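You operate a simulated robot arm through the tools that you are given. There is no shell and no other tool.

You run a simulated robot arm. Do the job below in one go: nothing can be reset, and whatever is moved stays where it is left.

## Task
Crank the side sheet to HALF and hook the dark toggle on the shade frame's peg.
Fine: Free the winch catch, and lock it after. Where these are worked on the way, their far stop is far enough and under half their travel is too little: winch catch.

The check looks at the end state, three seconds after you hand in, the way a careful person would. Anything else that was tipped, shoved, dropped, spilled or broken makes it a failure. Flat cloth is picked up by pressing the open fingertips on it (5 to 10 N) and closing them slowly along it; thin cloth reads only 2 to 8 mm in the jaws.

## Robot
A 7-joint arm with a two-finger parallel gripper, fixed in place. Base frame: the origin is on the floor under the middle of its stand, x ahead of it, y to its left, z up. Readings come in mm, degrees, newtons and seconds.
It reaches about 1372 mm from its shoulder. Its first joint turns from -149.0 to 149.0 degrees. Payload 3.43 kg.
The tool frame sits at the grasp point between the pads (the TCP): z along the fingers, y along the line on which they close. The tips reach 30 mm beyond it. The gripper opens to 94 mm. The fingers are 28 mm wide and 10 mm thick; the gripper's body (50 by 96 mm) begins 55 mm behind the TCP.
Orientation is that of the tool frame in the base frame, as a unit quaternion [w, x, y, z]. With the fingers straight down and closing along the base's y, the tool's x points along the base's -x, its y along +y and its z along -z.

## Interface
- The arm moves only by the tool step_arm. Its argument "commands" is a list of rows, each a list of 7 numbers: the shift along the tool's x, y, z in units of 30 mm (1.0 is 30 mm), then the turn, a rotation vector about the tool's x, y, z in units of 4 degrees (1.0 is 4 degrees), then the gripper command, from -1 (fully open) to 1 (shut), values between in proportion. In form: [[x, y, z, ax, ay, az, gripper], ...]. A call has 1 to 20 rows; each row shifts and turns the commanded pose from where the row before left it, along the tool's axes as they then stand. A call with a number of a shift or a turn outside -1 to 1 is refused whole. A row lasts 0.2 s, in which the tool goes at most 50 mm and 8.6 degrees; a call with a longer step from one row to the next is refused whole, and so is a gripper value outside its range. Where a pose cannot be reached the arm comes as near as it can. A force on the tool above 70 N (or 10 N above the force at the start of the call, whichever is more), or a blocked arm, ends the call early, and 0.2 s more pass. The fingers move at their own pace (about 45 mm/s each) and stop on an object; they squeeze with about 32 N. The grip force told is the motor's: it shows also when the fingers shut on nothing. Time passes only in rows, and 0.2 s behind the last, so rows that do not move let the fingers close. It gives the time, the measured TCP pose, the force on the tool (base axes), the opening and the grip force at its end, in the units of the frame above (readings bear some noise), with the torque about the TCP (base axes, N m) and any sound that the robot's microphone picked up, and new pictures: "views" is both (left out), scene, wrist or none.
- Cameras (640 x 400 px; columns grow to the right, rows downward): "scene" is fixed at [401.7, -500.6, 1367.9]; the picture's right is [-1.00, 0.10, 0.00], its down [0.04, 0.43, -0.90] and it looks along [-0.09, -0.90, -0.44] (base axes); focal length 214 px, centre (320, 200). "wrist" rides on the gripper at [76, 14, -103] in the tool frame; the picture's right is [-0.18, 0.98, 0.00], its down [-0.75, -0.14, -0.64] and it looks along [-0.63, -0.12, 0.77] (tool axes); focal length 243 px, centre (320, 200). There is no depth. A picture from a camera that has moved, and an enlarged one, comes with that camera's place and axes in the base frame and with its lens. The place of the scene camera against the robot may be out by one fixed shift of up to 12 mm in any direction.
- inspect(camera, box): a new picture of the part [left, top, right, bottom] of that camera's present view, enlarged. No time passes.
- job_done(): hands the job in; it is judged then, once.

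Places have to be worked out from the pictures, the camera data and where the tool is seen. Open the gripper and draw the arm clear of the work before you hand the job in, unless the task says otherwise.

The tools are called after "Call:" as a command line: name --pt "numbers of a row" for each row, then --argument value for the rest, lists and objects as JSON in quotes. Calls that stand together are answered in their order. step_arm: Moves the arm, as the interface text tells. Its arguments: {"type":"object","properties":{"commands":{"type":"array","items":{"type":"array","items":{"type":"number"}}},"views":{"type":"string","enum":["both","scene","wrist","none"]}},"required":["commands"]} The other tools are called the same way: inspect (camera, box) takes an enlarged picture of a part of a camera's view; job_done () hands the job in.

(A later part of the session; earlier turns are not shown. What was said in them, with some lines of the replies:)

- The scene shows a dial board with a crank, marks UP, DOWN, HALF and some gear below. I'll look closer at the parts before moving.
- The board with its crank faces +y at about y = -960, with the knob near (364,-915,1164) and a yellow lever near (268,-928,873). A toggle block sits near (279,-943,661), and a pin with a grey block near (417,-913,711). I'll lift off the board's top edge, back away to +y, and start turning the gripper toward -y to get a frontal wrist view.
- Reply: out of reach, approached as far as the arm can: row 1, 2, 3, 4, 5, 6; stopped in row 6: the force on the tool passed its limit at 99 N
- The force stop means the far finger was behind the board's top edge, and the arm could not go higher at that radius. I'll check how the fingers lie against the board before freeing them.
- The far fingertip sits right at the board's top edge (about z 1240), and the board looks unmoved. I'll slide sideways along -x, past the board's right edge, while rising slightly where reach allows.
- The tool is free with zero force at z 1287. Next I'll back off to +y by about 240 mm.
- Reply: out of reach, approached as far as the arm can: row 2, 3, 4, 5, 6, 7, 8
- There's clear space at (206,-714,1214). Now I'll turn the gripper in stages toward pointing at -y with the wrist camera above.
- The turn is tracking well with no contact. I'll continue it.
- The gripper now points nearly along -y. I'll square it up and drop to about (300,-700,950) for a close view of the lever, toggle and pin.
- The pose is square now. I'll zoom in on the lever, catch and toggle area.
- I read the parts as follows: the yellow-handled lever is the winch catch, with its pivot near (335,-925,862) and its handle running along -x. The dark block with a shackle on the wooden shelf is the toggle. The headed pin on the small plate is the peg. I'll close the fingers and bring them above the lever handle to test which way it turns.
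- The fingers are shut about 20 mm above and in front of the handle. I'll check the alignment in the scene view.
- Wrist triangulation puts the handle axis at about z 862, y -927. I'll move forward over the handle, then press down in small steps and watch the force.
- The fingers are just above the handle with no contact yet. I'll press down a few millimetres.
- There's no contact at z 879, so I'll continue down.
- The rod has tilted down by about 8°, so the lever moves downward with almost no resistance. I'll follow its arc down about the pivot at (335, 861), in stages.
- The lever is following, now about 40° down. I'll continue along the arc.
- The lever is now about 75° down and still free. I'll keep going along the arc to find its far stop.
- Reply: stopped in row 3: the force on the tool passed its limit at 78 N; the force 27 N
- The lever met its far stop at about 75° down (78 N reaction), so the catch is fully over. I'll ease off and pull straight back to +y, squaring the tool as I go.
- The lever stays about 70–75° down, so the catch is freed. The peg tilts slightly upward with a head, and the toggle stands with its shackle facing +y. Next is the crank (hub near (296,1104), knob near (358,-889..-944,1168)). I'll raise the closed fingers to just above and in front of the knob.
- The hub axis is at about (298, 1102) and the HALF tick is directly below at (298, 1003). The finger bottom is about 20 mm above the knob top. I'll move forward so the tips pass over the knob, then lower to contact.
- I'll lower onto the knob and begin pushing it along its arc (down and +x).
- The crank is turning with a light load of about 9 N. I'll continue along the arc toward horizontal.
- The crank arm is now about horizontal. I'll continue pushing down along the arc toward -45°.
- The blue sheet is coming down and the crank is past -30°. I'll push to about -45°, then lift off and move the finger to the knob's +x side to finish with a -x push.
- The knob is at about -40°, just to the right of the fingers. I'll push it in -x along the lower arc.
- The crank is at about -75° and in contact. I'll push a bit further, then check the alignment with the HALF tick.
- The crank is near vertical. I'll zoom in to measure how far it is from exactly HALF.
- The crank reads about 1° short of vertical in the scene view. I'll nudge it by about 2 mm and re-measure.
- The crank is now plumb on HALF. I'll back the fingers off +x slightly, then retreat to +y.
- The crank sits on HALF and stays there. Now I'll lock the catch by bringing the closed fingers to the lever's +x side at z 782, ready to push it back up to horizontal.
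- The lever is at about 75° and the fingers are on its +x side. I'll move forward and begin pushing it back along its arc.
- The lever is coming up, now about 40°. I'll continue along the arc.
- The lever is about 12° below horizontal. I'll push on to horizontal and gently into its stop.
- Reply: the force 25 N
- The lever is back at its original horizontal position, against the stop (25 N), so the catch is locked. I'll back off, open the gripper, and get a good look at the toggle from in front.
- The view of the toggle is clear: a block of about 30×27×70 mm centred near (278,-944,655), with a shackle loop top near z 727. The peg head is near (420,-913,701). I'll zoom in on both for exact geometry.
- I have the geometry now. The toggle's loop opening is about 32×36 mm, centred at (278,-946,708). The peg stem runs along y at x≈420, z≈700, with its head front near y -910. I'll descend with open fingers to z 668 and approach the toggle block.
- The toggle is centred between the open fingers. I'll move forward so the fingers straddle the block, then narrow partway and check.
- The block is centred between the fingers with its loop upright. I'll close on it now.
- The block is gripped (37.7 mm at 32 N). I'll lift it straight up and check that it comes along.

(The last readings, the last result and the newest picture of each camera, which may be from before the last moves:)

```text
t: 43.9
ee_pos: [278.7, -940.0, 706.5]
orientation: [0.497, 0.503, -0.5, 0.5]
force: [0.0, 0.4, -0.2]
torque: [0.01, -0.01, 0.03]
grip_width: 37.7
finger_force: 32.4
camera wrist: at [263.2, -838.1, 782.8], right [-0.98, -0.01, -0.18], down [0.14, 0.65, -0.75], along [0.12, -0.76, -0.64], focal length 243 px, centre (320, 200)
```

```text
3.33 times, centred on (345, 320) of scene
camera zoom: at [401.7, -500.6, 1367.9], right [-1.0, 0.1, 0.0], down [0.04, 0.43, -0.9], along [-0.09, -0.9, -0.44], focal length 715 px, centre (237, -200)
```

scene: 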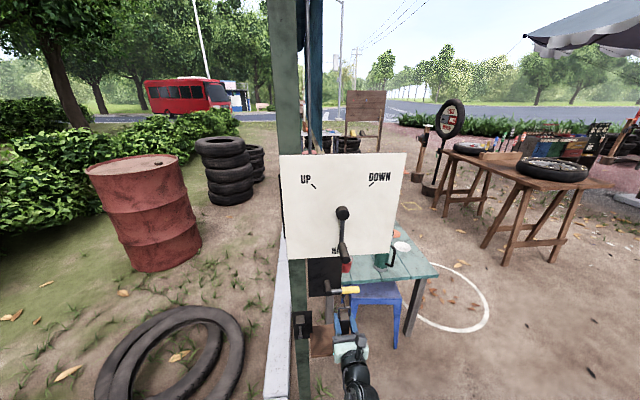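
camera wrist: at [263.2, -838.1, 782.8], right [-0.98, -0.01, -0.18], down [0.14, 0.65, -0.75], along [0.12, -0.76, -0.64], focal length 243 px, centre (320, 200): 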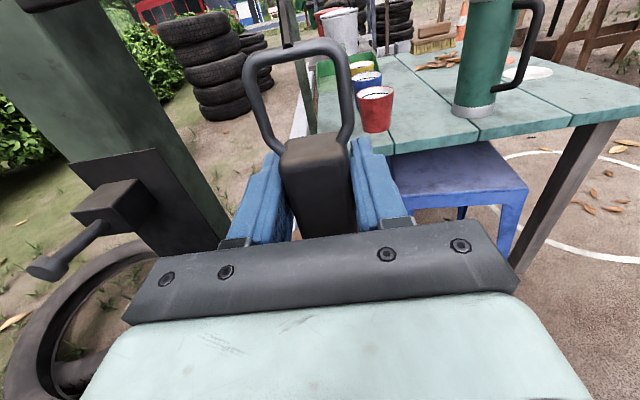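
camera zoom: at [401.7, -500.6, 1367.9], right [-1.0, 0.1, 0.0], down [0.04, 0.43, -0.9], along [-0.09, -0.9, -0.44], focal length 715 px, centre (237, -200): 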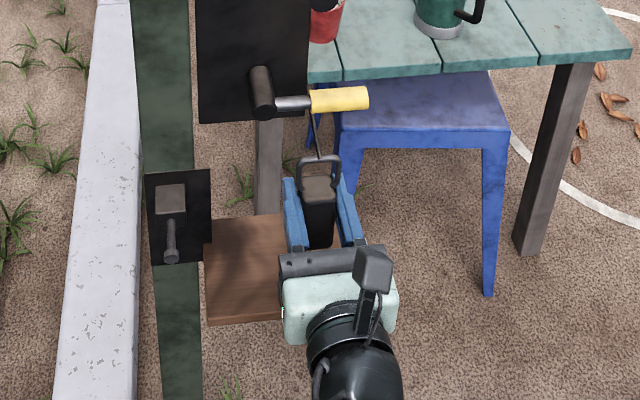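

The toggle is lifted cleanly. I'll bring it back +y to clear the peg head, then move sideways in front of the peg.

Call:
step_arm --pt "0 0 -0.8 0 0 0 1" --pt "0 0 -1 0 0 0 1" --pt "0 0 -1 0 0 0 1" --pt "0 -0.7 -0.1 0 0 0 1" --pt "0 -0.9 0 0 0 0 1" --pt "0 -0.9 0 0 0 0 1" --pt "0 -0.9 0 0 0 0 1" --pt "0 -0.8 0 0 0 0 1" --pt "0 -0.5 0 0 0 0 1" --views "both"

Call:
inspect --camera "scene" --box '[260, 260, 380, 380]'

Call:
inspect --camera "wrist" --box '[200, 0, 440, 240]'

```text
t: 45.9
ee_pos: [418.8, -851.6, 706.7]
orientation: [0.497, 0.503, -0.499, 0.501]
force: [0.1, 0.1, -0.1]
torque: [0.0, -0.02, 0.0]
grip_width: 37.8
finger_force: 31.7
camera wrist: at [403.0, -749.9, 783.3], right [-0.98, -0.01, -0.18], down [0.14, 0.65, -0.75], along [0.12, -0.76, -0.63], focal length 243 px, centre (320, 200)
```

scene: 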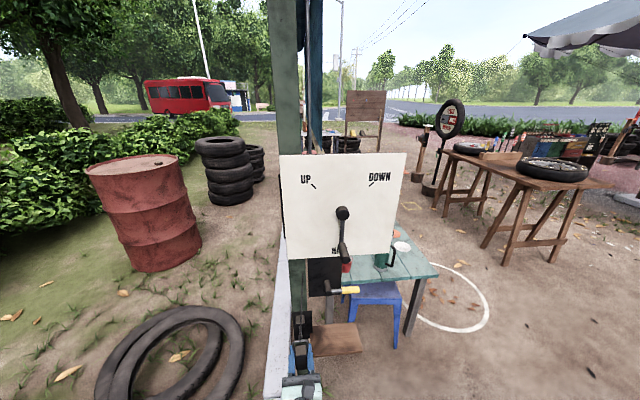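
wrist: 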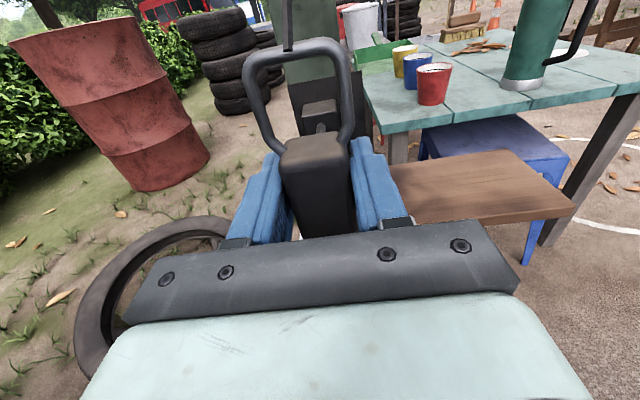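

```text
3.33 times, centred on (320, 320) of scene
camera zoom: at [401.7, -500.6, 1367.9], right [-1.0, 0.1, 0.0], down [0.04, 0.43, -0.9], along [-0.09, -0.9, -0.44], focal length 715 px, centre (320, -200)
```

zoom: 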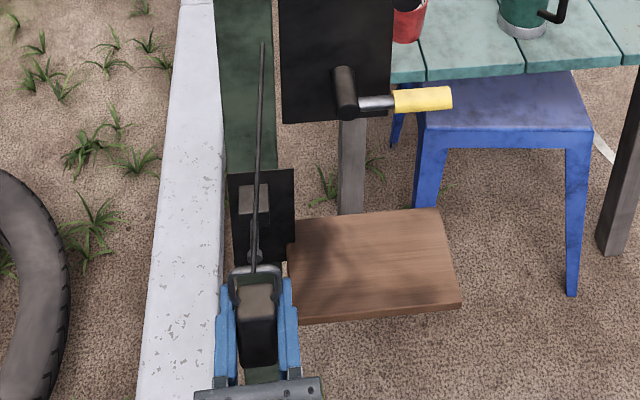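

```text
1.67 times, centred on (320, 120) of wrist
camera zoom: at [403.0, -749.9, 783.3], right [-0.98, -0.01, -0.18], down [0.14, 0.65, -0.75], along [0.12, -0.76, -0.63], focal length 404 px, centre (320, 333)
```

zoom: 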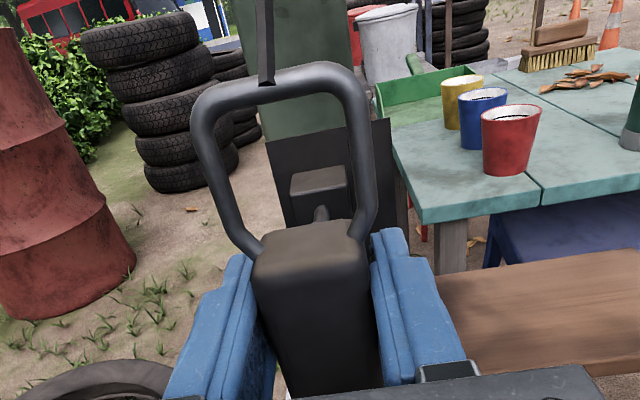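

A dark strap rises from the loop, and I want to see where it ends and how it sits before hooking. I'll inspect it more closely.

Call:
inspect --camera "scene" --box '[280, 255, 340, 345]'

Call:
inspect --camera "wrist" --box '[220, 0, 400, 130]'

Call:
inspect --camera "scene" --box '[270, 0, 370, 160]'

```text
4.44 times, centred on (310, 300) of scene
camera zoom: at [401.7, -500.6, 1367.9], right [-1.0, 0.1, 0.0], down [0.04, 0.43, -0.9], along [-0.09, -0.9, -0.44], focal length 953 px, centre (364, -244)
```

zoom: 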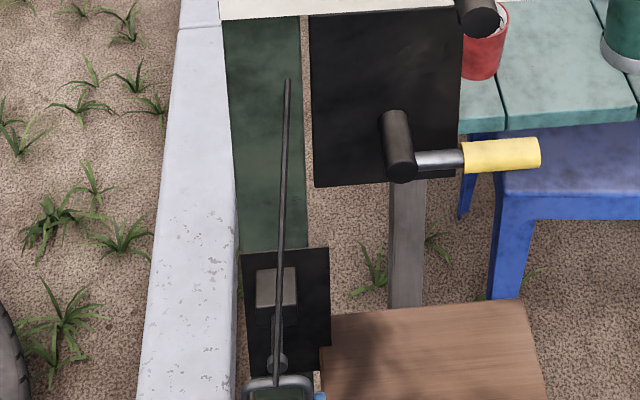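

```text
3.08 times, centred on (310, 65) of wrist
camera zoom: at [403.0, -749.9, 783.3], right [-0.98, -0.01, -0.18], down [0.14, 0.65, -0.75], along [0.12, -0.76, -0.63], focal length 746 px, centre (351, 615)
```

zoom: 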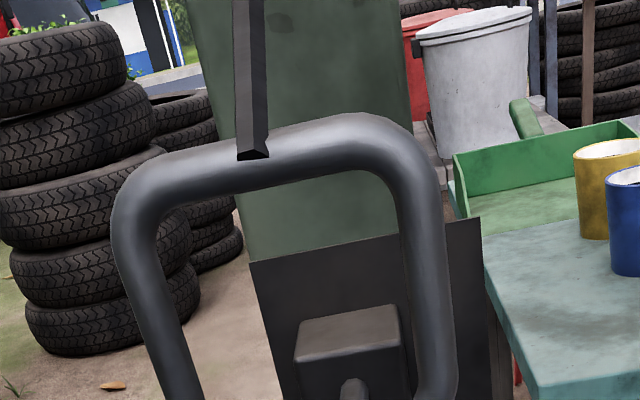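

```text
2.50 times, centred on (320, 80) of scene
camera zoom: at [401.7, -500.6, 1367.9], right [-1.0, 0.1, 0.0], down [0.04, 0.43, -0.9], along [-0.09, -0.9, -0.44], focal length 536 px, centre (320, 500)
```

zoom: 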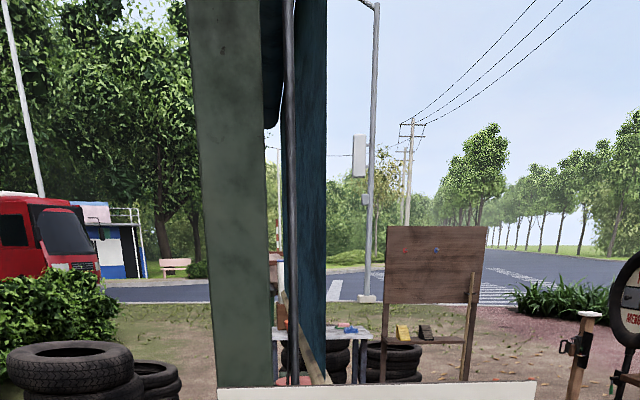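

The strap is just a slack cord running back toward the post, and the force is zero. I'll lower so the loop opening is level with the peg head (TCP z≈657) while still in front of it, then check the alignment.

Call:
step_arm --pt "-0.6 -0.07 0 0 0 0 1" --pt "-0.6 0 0 0 0 0 1" --pt "-0.46 0 0 0 0 0 1" --pt "0 0 0.5 0 0 0 1" --pt "0 0 0.5 0 0 0 1" --views "both"

Call:
inspect --camera "scene" --box '[280, 290, 340, 370]'

Call:
inspect --camera "wrist" --box '[220, 0, 400, 170]'

```text
t: 47.1
ee_pos: [421.6, -882.7, 657.1]
orientation: [0.496, 0.504, -0.499, 0.501]
force: [0.5, 0.6, 0.0]
torque: [-0.01, -0.01, 0.0]
grip_width: 37.5
finger_force: 32.2
camera wrist: at [404.9, -780.6, 733.3], right [-0.98, -0.01, -0.18], down [0.14, 0.65, -0.75], along [0.12, -0.76, -0.63], focal length 243 px, centre (320, 200)
```

scene: 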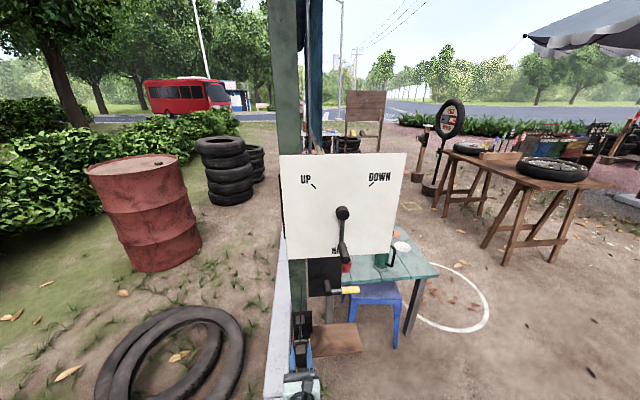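
wrist: 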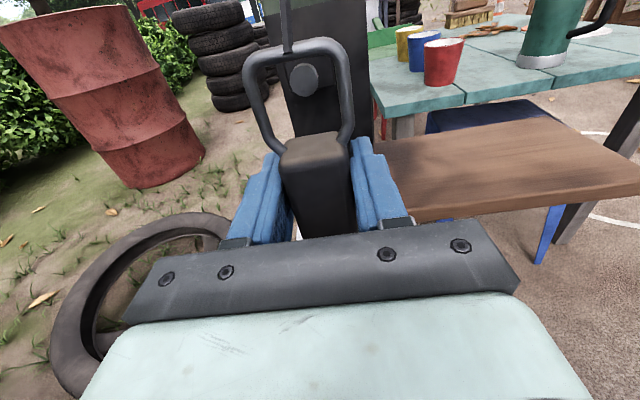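

```text
5.00 times, centred on (310, 330) of scene
camera zoom: at [401.7, -500.6, 1367.9], right [-1.0, 0.1, 0.0], down [0.04, 0.43, -0.9], along [-0.09, -0.9, -0.44], focal length 1072 px, centre (370, -450)
```

zoom: 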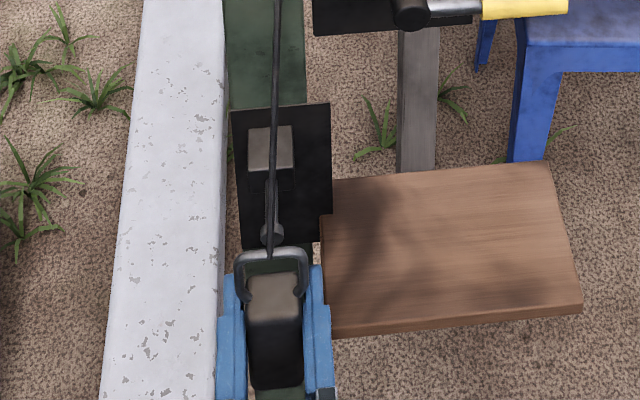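

```text
2.35 times, centred on (310, 85) of wrist
camera zoom: at [404.9, -780.6, 733.3], right [-0.98, -0.01, -0.18], down [0.14, 0.65, -0.75], along [0.12, -0.76, -0.63], focal length 571 px, centre (344, 471)
```

zoom: 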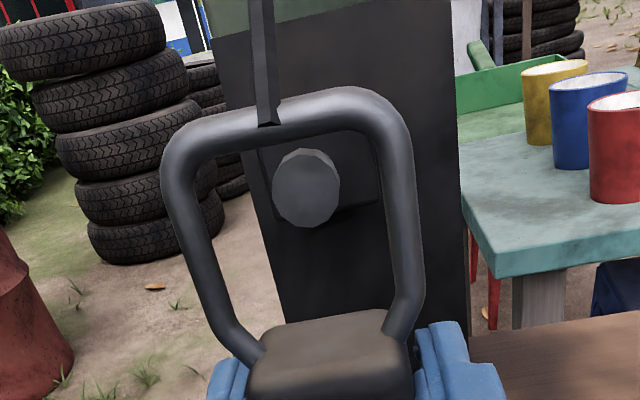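

The peg head is visible through the loop, well centred sideways, with about 5 mm to spare under the top bar. I'll raise 3 mm for margin and push the loop over the head.

Call:
step_arm --pt "0.1 0 0 0 0 0 1" --pt "0 0 0.4 0 0 0 1" --pt "0 0 0.4 0 0 0 1" --views "both"

Call:
inspect --camera "scene" --box '[280, 290, 340, 370]'

Call:
inspect --camera "wrist" --box '[220, 0, 400, 170]'

```text
t: 47.9
ee_pos: [422.3, -905.9, 658.6]
orientation: [0.497, 0.503, -0.499, 0.501]
force: [-0.1, 0.5, -1.2]
torque: [-0.02, -0.04, 0.02]
grip_width: 37.4
finger_force: 32.0
camera wrist: at [405.8, -804.2, 735.8], right [-0.98, -0.01, -0.18], down [0.14, 0.65, -0.75], along [0.12, -0.76, -0.63], focal length 243 px, centre (320, 200)
```

scene: 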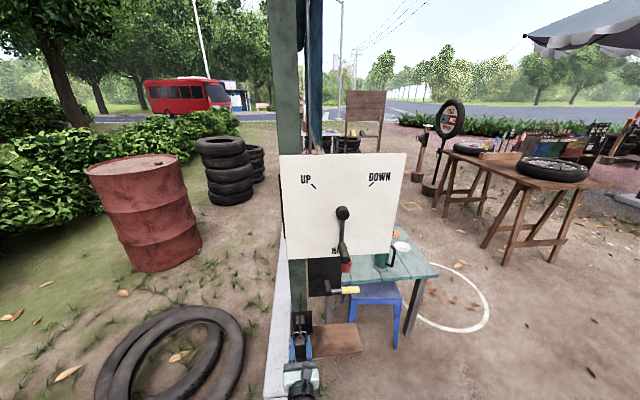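
wrist: 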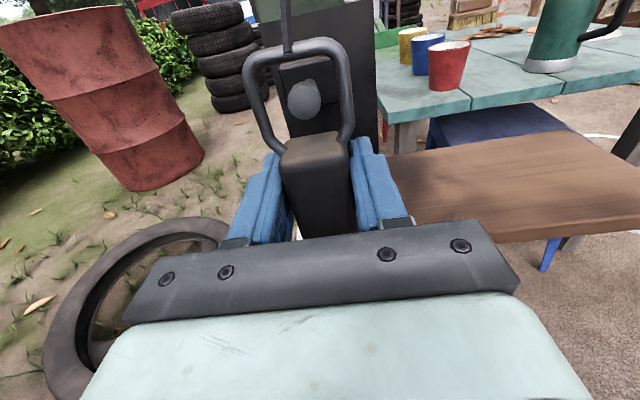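

```text
5.00 times, centred on (310, 330) of scene
camera zoom: at [401.7, -500.6, 1367.9], right [-1.0, 0.1, 0.0], down [0.04, 0.43, -0.9], along [-0.09, -0.9, -0.44], focal length 1072 px, centre (370, -450)
```

zoom: 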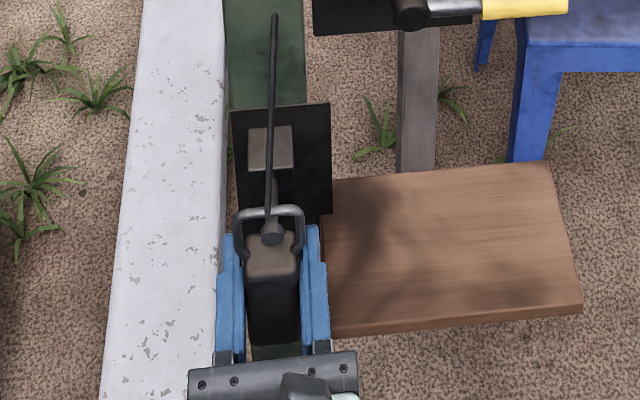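

```text
2.35 times, centred on (310, 85) of wrist
camera zoom: at [405.8, -804.2, 735.8], right [-0.98, -0.01, -0.18], down [0.14, 0.65, -0.75], along [0.12, -0.76, -0.63], focal length 571 px, centre (344, 471)
```

zoom: 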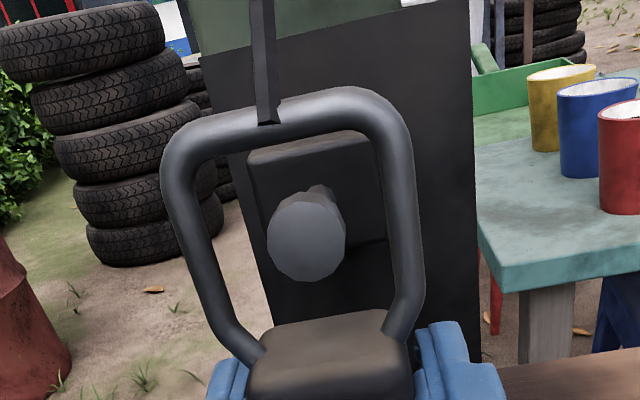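

The head is passing through the middle of the loop with no contact. I'll continue about 20 mm further onto the stem.

Call:
step_arm --pt "0 0 0.33 0 0 0 1" --pt "0 0 0.33 0 0 0 1" --views "both"

Call:
inspect --camera "scene" --box '[285, 300, 325, 350]'

Call:
inspect --camera "wrist" --box '[220, 0, 400, 170]'

```text
t: 48.5
ee_pos: [421.8, -924.7, 660.6]
orientation: [0.497, 0.503, -0.499, 0.5]
force: [0.6, -0.4, -1.2]
torque: [-0.01, 0.0, 0.01]
grip_width: 37.8
finger_force: 32.7
camera wrist: at [405.1, -823.9, 736.2], right [-0.98, -0.01, -0.18], down [0.14, 0.65, -0.75], along [0.12, -0.76, -0.63], focal length 243 px, centre (320, 200)
```

scene: 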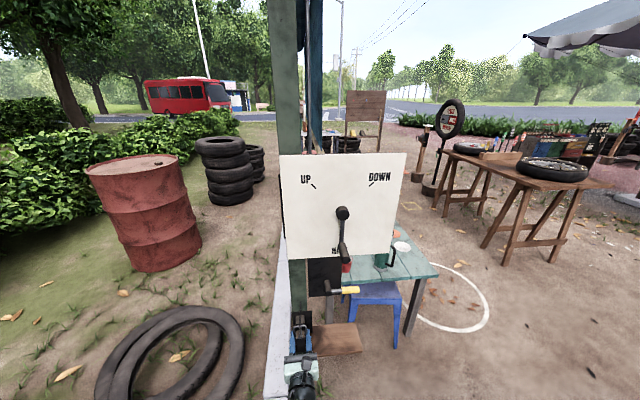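
wrist: 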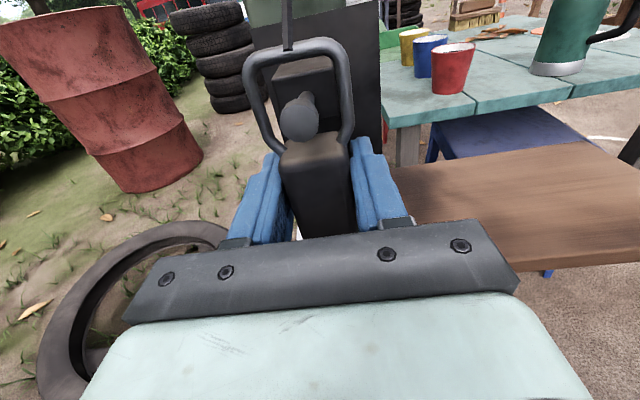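

```text
8.00 times, centred on (305, 325) of scene
camera zoom: at [401.7, -500.6, 1367.9], right [-1.0, 0.1, 0.0], down [0.04, 0.43, -0.9], along [-0.09, -0.9, -0.44], focal length 1716 px, centre (440, -800)
```

zoom: 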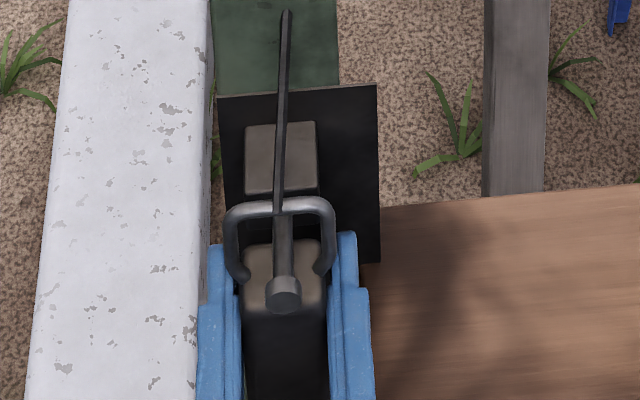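

```text
2.35 times, centred on (310, 85) of wrist
camera zoom: at [405.1, -823.9, 736.2], right [-0.98, -0.01, -0.18], down [0.14, 0.65, -0.75], along [0.12, -0.76, -0.63], focal length 571 px, centre (344, 471)
```

zoom: 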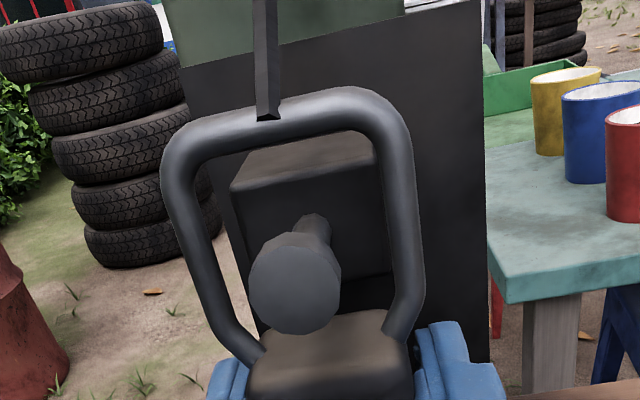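

The loop is now behind the head, over the bare stem. I'll lower in small steps until the bar rests on the peg.

Call:
step_arm --pt "-0.15 0 0 0 0 0 1" --pt "-0.15 0 0 0 0 0 1" --views "wrist"

Call:
inspect --camera "wrist" --box '[220, 0, 400, 170]'

```text
t: 49.1
ee_pos: [420.5, -926.2, 650.5]
orientation: [0.497, 0.503, -0.498, 0.502]
force: [-0.7, -0.1, -1.4]
torque: [0.01, 0.02, -0.02]
grip_width: 37.5
finger_force: 31.8
camera wrist: at [405.2, -823.8, 727.5], right [-0.98, -0.01, -0.18], down [0.14, 0.65, -0.75], along [0.12, -0.76, -0.63], focal length 243 px, centre (320, 200)
```

wrist: 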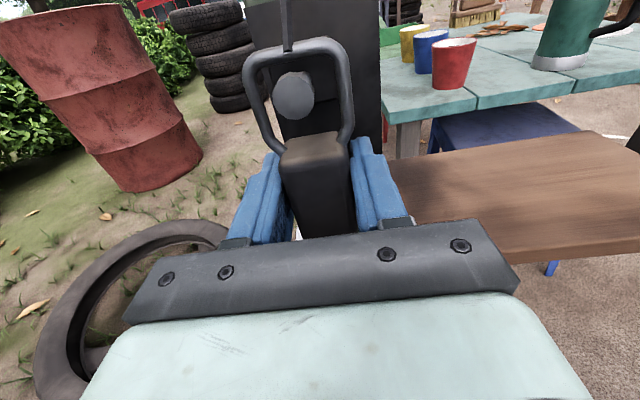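

```text
2.35 times, centred on (310, 85) of wrist
camera zoom: at [405.2, -823.8, 727.5], right [-0.98, -0.01, -0.18], down [0.14, 0.65, -0.75], along [0.12, -0.76, -0.63], focal length 571 px, centre (344, 471)
```

zoom: 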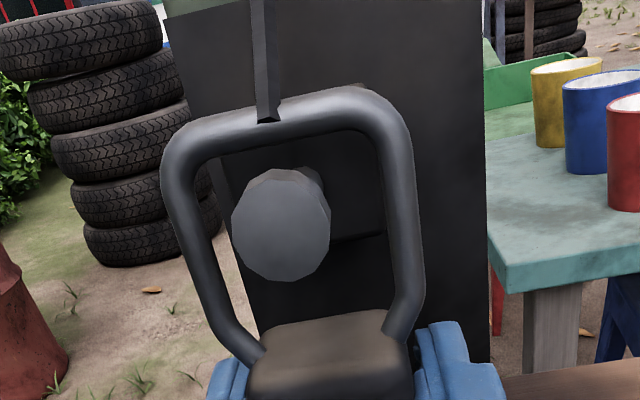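

The gap above the stem is closing. I'll lower a bit more in tiny steps while watching the force.

Call:
step_arm --pt "-0.08 0 0 0 0 0 1" --pt "-0.07 0 0 0 0 0 1" --views "none"

Call:
inspect --camera "wrist" --box '[220, 0, 400, 170]'

Call:
inspect --camera "scene" --box '[285, 300, 325, 350]'

```text
t: 49.7
ee_pos: [421.1, -924.9, 646.2]
orientation: [0.497, 0.504, -0.499, 0.501]
force: [-0.9, -0.3, -0.5]
torque: [0.03, -0.03, 0.0]
grip_width: 37.5
finger_force: 32.2
```

```text
2.35 times, centred on (310, 85) of wrist
camera zoom: at [405.2, -823.6, 722.6], right [-0.98, -0.01, -0.18], down [0.14, 0.65, -0.75], along [0.12, -0.76, -0.63], focal length 571 px, centre (344, 471)
```

zoom: 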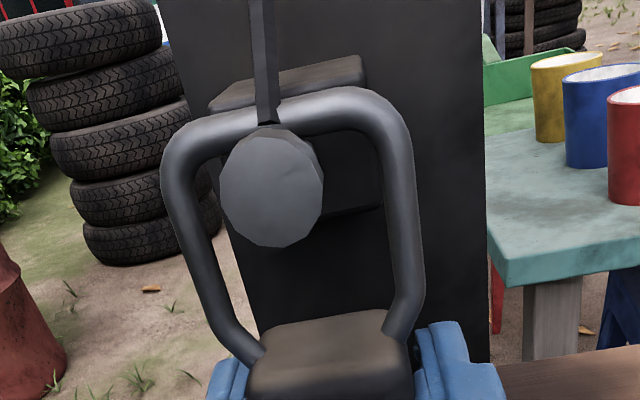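

```text
8.00 times, centred on (305, 325) of scene
camera zoom: at [401.7, -500.6, 1367.9], right [-1.0, 0.1, 0.0], down [0.04, 0.43, -0.9], along [-0.09, -0.9, -0.44], focal length 1716 px, centre (440, -800)
```

zoom: 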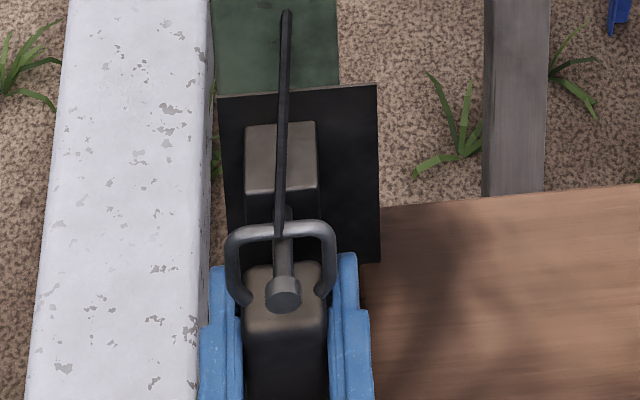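

It's nearly resting. I'll lower a few more millimetres in small steps.

Call:
step_arm --pt "-0.06 0 0 0 0 0 1" --pt "-0.06 0 0 0 0 0 1" --views "none"

Call:
inspect --camera "scene" --box '[285, 300, 325, 350]'

```text
t: 50.3
ee_pos: [421.0, -925.8, 646.3]
orientation: [0.498, 0.502, -0.498, 0.502]
force: [0.5, -6.0, 21.9]
torque: [0.3, 0.05, -0.02]
grip_width: 37.6
finger_force: 31.4
```

```text
8.00 times, centred on (305, 325) of scene
camera zoom: at [401.7, -500.6, 1367.9], right [-1.0, 0.1, 0.0], down [0.04, 0.43, -0.9], along [-0.09, -0.9, -0.44], focal length 1716 px, centre (440, -800)
```

zoom: 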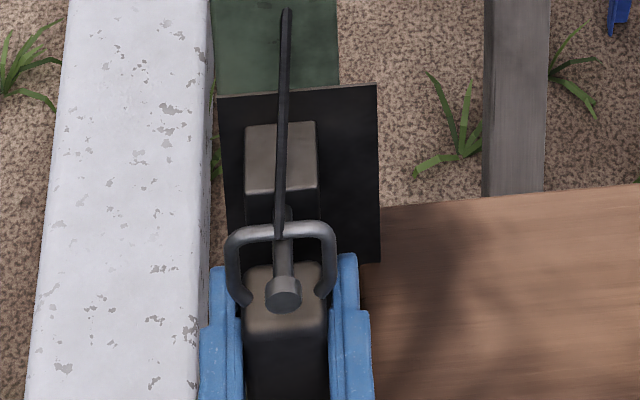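

The bar now rests on the peg (22 N up). I'll ease off the preload by about 2.5 mm, then open the fingers gently to about 60 mm.

Call:
step_arm --pt "0.08 0 0 0 0 0 1" --pt "0 0 0 0 0 0 1" --pt "0 0 0 0 0 0 0.1" --pt "0 0 0 0 0 0 0.0" --pt "0 0 0 0 0 0 -0.15" --pt "0 0 0 0 0 0 -0.28" --pt "0 0 0 0 0 0 -0.28" --pt "0 0 0 0 0 0 -0.28" --views "both"

Call:
inspect --camera "scene" --box '[285, 300, 325, 350]'

Call:
inspect --camera "wrist" --box '[200, 0, 440, 240]'

```text
t: 52.1
ee_pos: [421.6, -925.0, 644.7]
orientation: [0.496, 0.504, -0.499, 0.501]
force: [-0.7, -0.4, -0.3]
torque: [-0.01, -0.02, -0.01]
grip_width: 60.3
finger_force: 0.0
camera wrist: at [405.4, -823.6, 721.5], right [-0.98, -0.01, -0.18], down [0.14, 0.65, -0.75], along [0.12, -0.76, -0.63], focal length 243 px, centre (320, 200)
```

scene: 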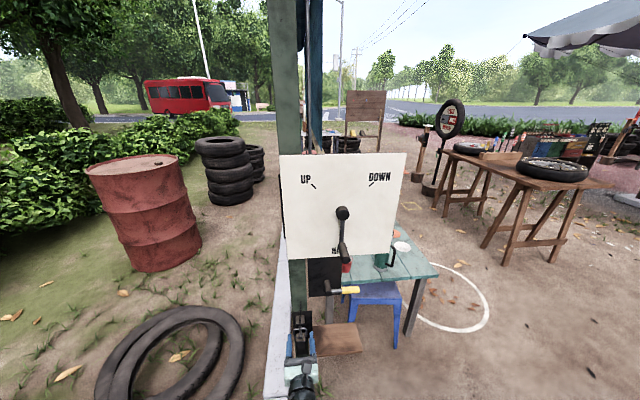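
wrist: 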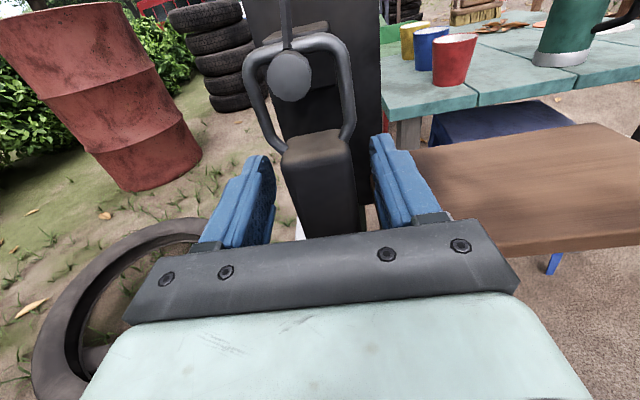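

```text
8.00 times, centred on (305, 325) of scene
camera zoom: at [401.7, -500.6, 1367.9], right [-1.0, 0.1, 0.0], down [0.04, 0.43, -0.9], along [-0.09, -0.9, -0.44], focal length 1716 px, centre (440, -800)
```

zoom: 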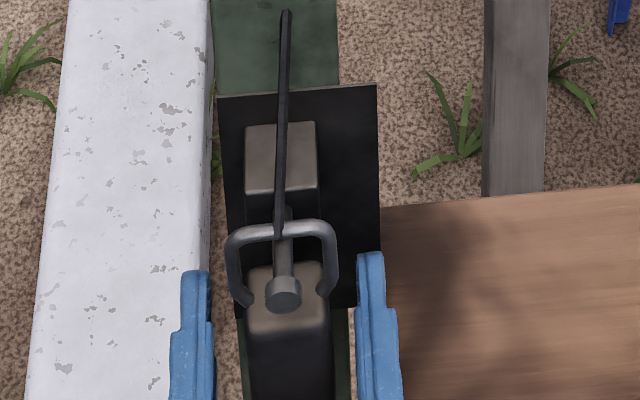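

```text
1.67 times, centred on (320, 120) of wrist
camera zoom: at [405.4, -823.6, 721.5], right [-0.98, -0.01, -0.18], down [0.14, 0.65, -0.75], along [0.12, -0.76, -0.63], focal length 404 px, centre (320, 333)
```

zoom: 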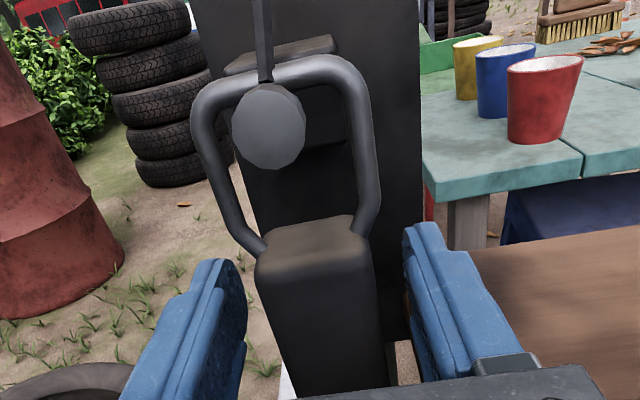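

The toggle hangs on the peg, held by its shackle bar behind the head. I'll pull the open gripper straight back to +y.

Call:
step_arm --pt "0 0 -0.5 0 0 0 -0.28" --pt "0 0 -0.8 0 0 0 -0.28" --pt "0 0 -1 0 0 0 -0.28" --pt "0 0 -1 0 0 0 -0.28" --pt "0 0 -1 0 0 0 -1" --pt "0 0 -1 0 0 0 -1" --pt "0 0 -1 0 0 0 -1" --views "both"

Call:
inspect --camera "scene" --box '[280, 250, 360, 380]'

Call:
inspect --camera "wrist" --box '[220, 0, 420, 220]'

Call:
inspect --camera "scene" --box '[270, 140, 430, 300]'

```text
t: 53.7
ee_pos: [419.8, -735.5, 645.0]
orientation: [0.497, 0.503, -0.499, 0.501]
force: [0.4, 0.9, 0.4]
torque: [-0.03, 0.01, 0.0]
grip_width: 94.1
finger_force: 0.1
camera wrist: at [403.4, -634.2, 721.8], right [-0.98, -0.01, -0.18], down [0.14, 0.65, -0.75], along [0.12, -0.76, -0.63], focal length 243 px, centre (320, 200)
```

scene: 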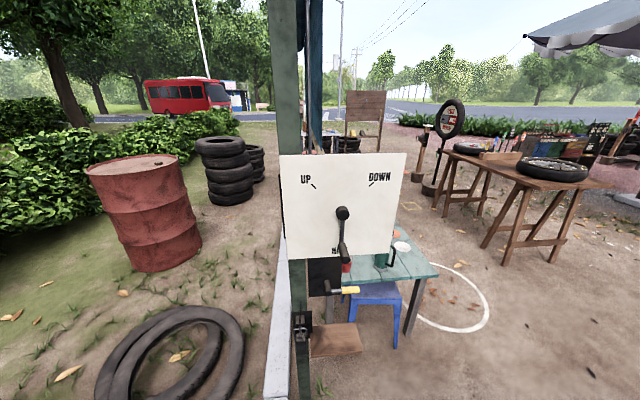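
wrist: 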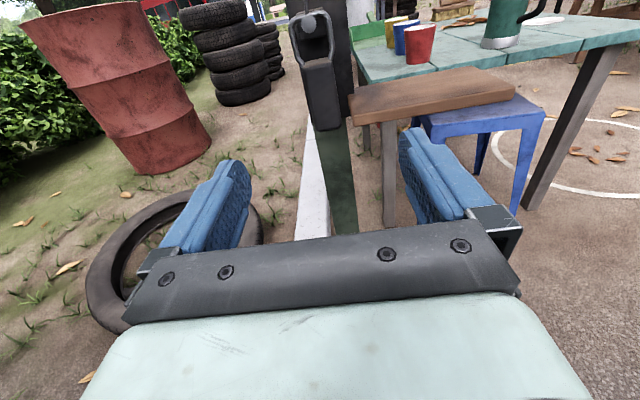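

```text
3.08 times, centred on (320, 315) of scene
camera zoom: at [401.7, -500.6, 1367.9], right [-1.0, 0.1, 0.0], down [0.04, 0.43, -0.9], along [-0.09, -0.9, -0.44], focal length 660 px, centre (320, -154)
```

zoom: 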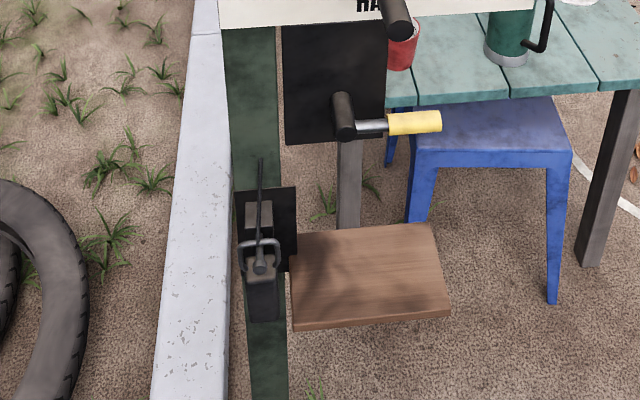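

```text
1.82 times, centred on (320, 110) of wrist
camera zoom: at [403.4, -634.2, 721.8], right [-0.98, -0.01, -0.18], down [0.14, 0.65, -0.75], along [0.12, -0.76, -0.63], focal length 441 px, centre (320, 364)
```

zoom: 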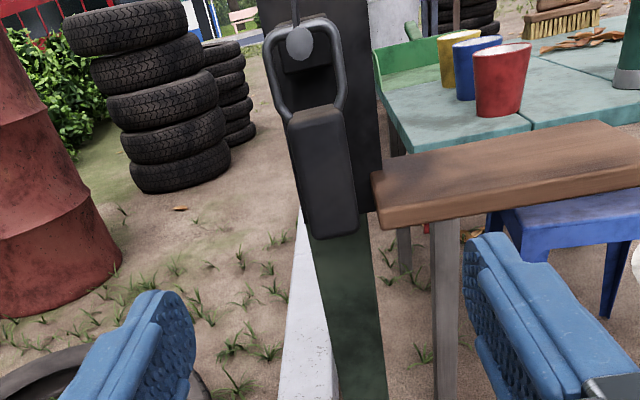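

```text
2.50 times, centred on (350, 220) of scene
camera zoom: at [401.7, -500.6, 1367.9], right [-1.0, 0.1, 0.0], down [0.04, 0.43, -0.9], along [-0.09, -0.9, -0.44], focal length 536 px, centre (245, 150)
```

zoom: 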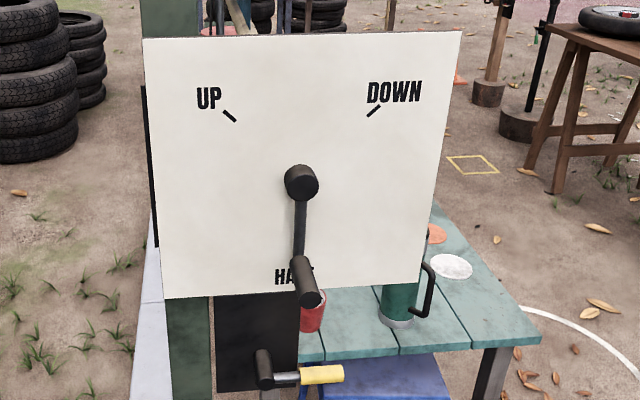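

The toggle hangs steadily on the peg, the lever is in its original locked position, and the crank is on HALF. I'll draw the arm back further, wait a moment, and verify that everything is stable.

Call:
step_arm --pt "0 0 -1 0 0 0 -1" --pt "0 0 -1 0 0 0 -1" --pt "0 0 -1 0 0 0 -1" --pt "0 0 0 0 0 0 -1" --pt "0 0 0 0 0 0 -1" --pt "0 0 0 0 0 0 -1" --pt "0 0 0 0 0 0 -1" --views "both"

Call:
inspect --camera "scene" --box '[320, 195, 370, 260]'

Call:
inspect --camera "scene" --box '[285, 255, 365, 355]'

Call:
inspect --camera "scene" --box '[270, 0, 370, 160]'

```text
t: 55.3
ee_pos: [417.7, -647.0, 646.8]
orientation: [0.497, 0.503, -0.498, 0.502]
force: [0.2, 0.1, 1.0]
torque: [0.0, 0.0, 0.03]
grip_width: 93.8
finger_force: 0.1
camera wrist: at [402.6, -544.8, 723.0], right [-0.98, -0.01, -0.18], down [0.14, 0.65, -0.75], along [0.12, -0.76, -0.63], focal length 243 px, centre (320, 200)
```

scene: 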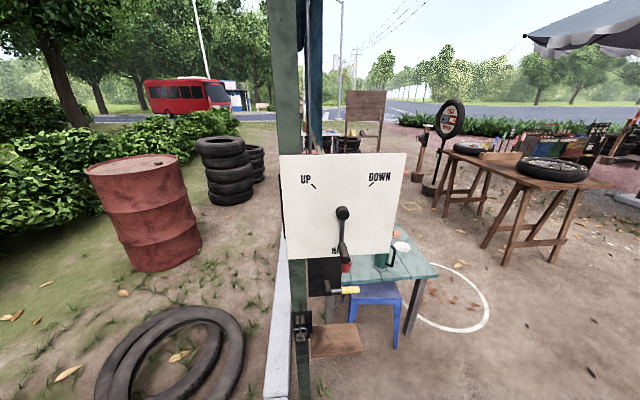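
wrist: 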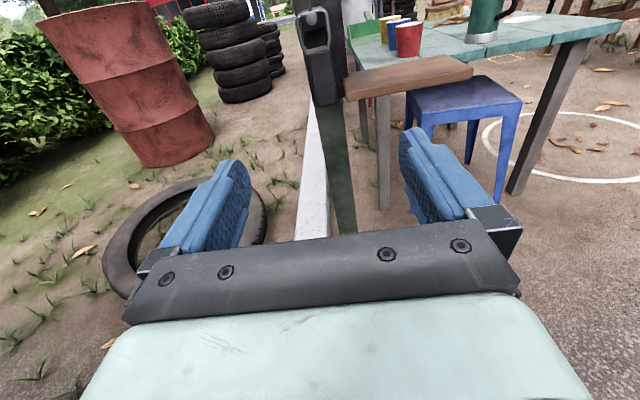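

```text
6.15 times, centred on (345, 228) of scene
camera zoom: at [401.7, -500.6, 1367.9], right [-1.0, 0.1, 0.0], down [0.04, 0.43, -0.9], along [-0.09, -0.9, -0.44], focal length 1320 px, centre (166, 31)
```

zoom: 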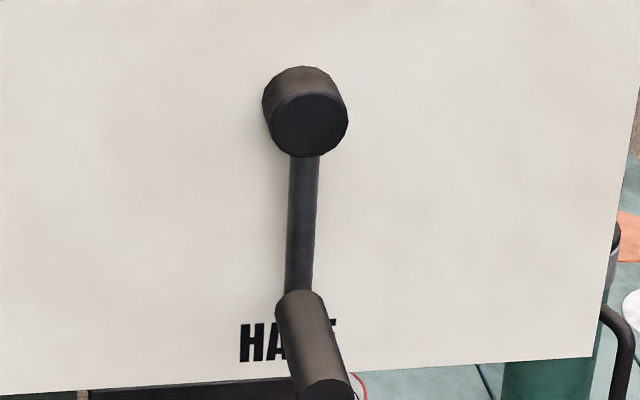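

```text
4.00 times, centred on (325, 305) of scene
camera zoom: at [401.7, -500.6, 1367.9], right [-1.0, 0.1, 0.0], down [0.04, 0.43, -0.9], along [-0.09, -0.9, -0.44], focal length 858 px, centre (300, -220)
```

zoom: 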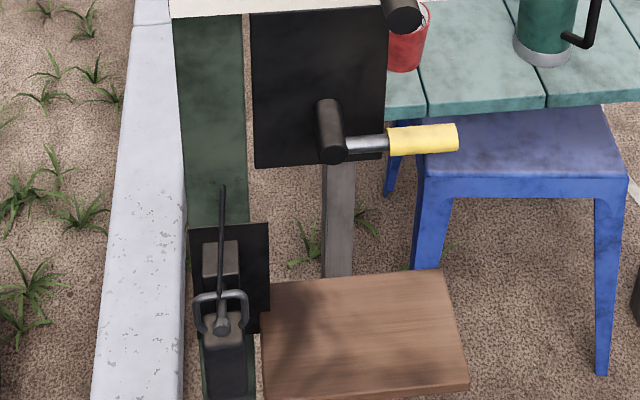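

```text
2.50 times, centred on (320, 80) of scene
camera zoom: at [401.7, -500.6, 1367.9], right [-1.0, 0.1, 0.0], down [0.04, 0.43, -0.9], along [-0.09, -0.9, -0.44], focal length 536 px, centre (320, 500)
```

zoom: 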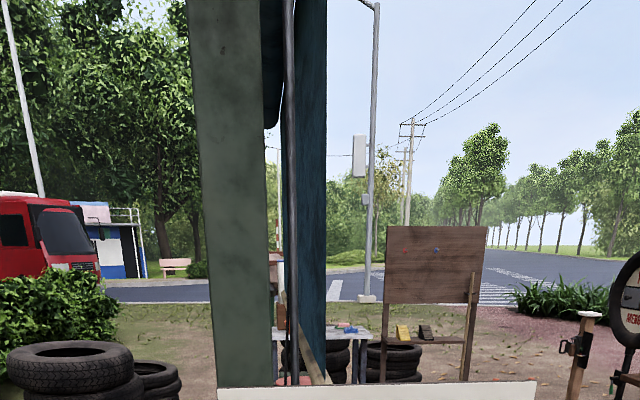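

All checks are steady. The crank is plumb on HALF, the catch lever is back in its starting locked position, and the toggle hangs from the peg behind its head. The gripper is open and clear, so I'm handing in.

Call:
job_done

```text
The job is handed in.
```

The job is handed in. I don't know the verdict, but everything looked right and steady when I last checked.

- **Winch catch:** I pushed the yellow-handled lever down to its far stop, about 75°. After cranking I pushed it back up against its upper stop, where it sits exactly as it started. Nothing was labelled, so treating this lever as the catch was my own reading. It was the only lever on the winch.
- **Side sheet:** the crank arm points straight down at the HALF mark, within about 1°. It stayed there after I let go and locked the catch.
- **Dark toggle:** it hangs from the peg on the small plate, with its loop resting on the stem behind the peg's head.
- **Early bump:** during my first move, a fingertip caught the top edge of the crank board and the arm stopped at 99 N. The board did not look moved or damaged in any later picture.

The gripper was open and well clear of the work when I handed in.
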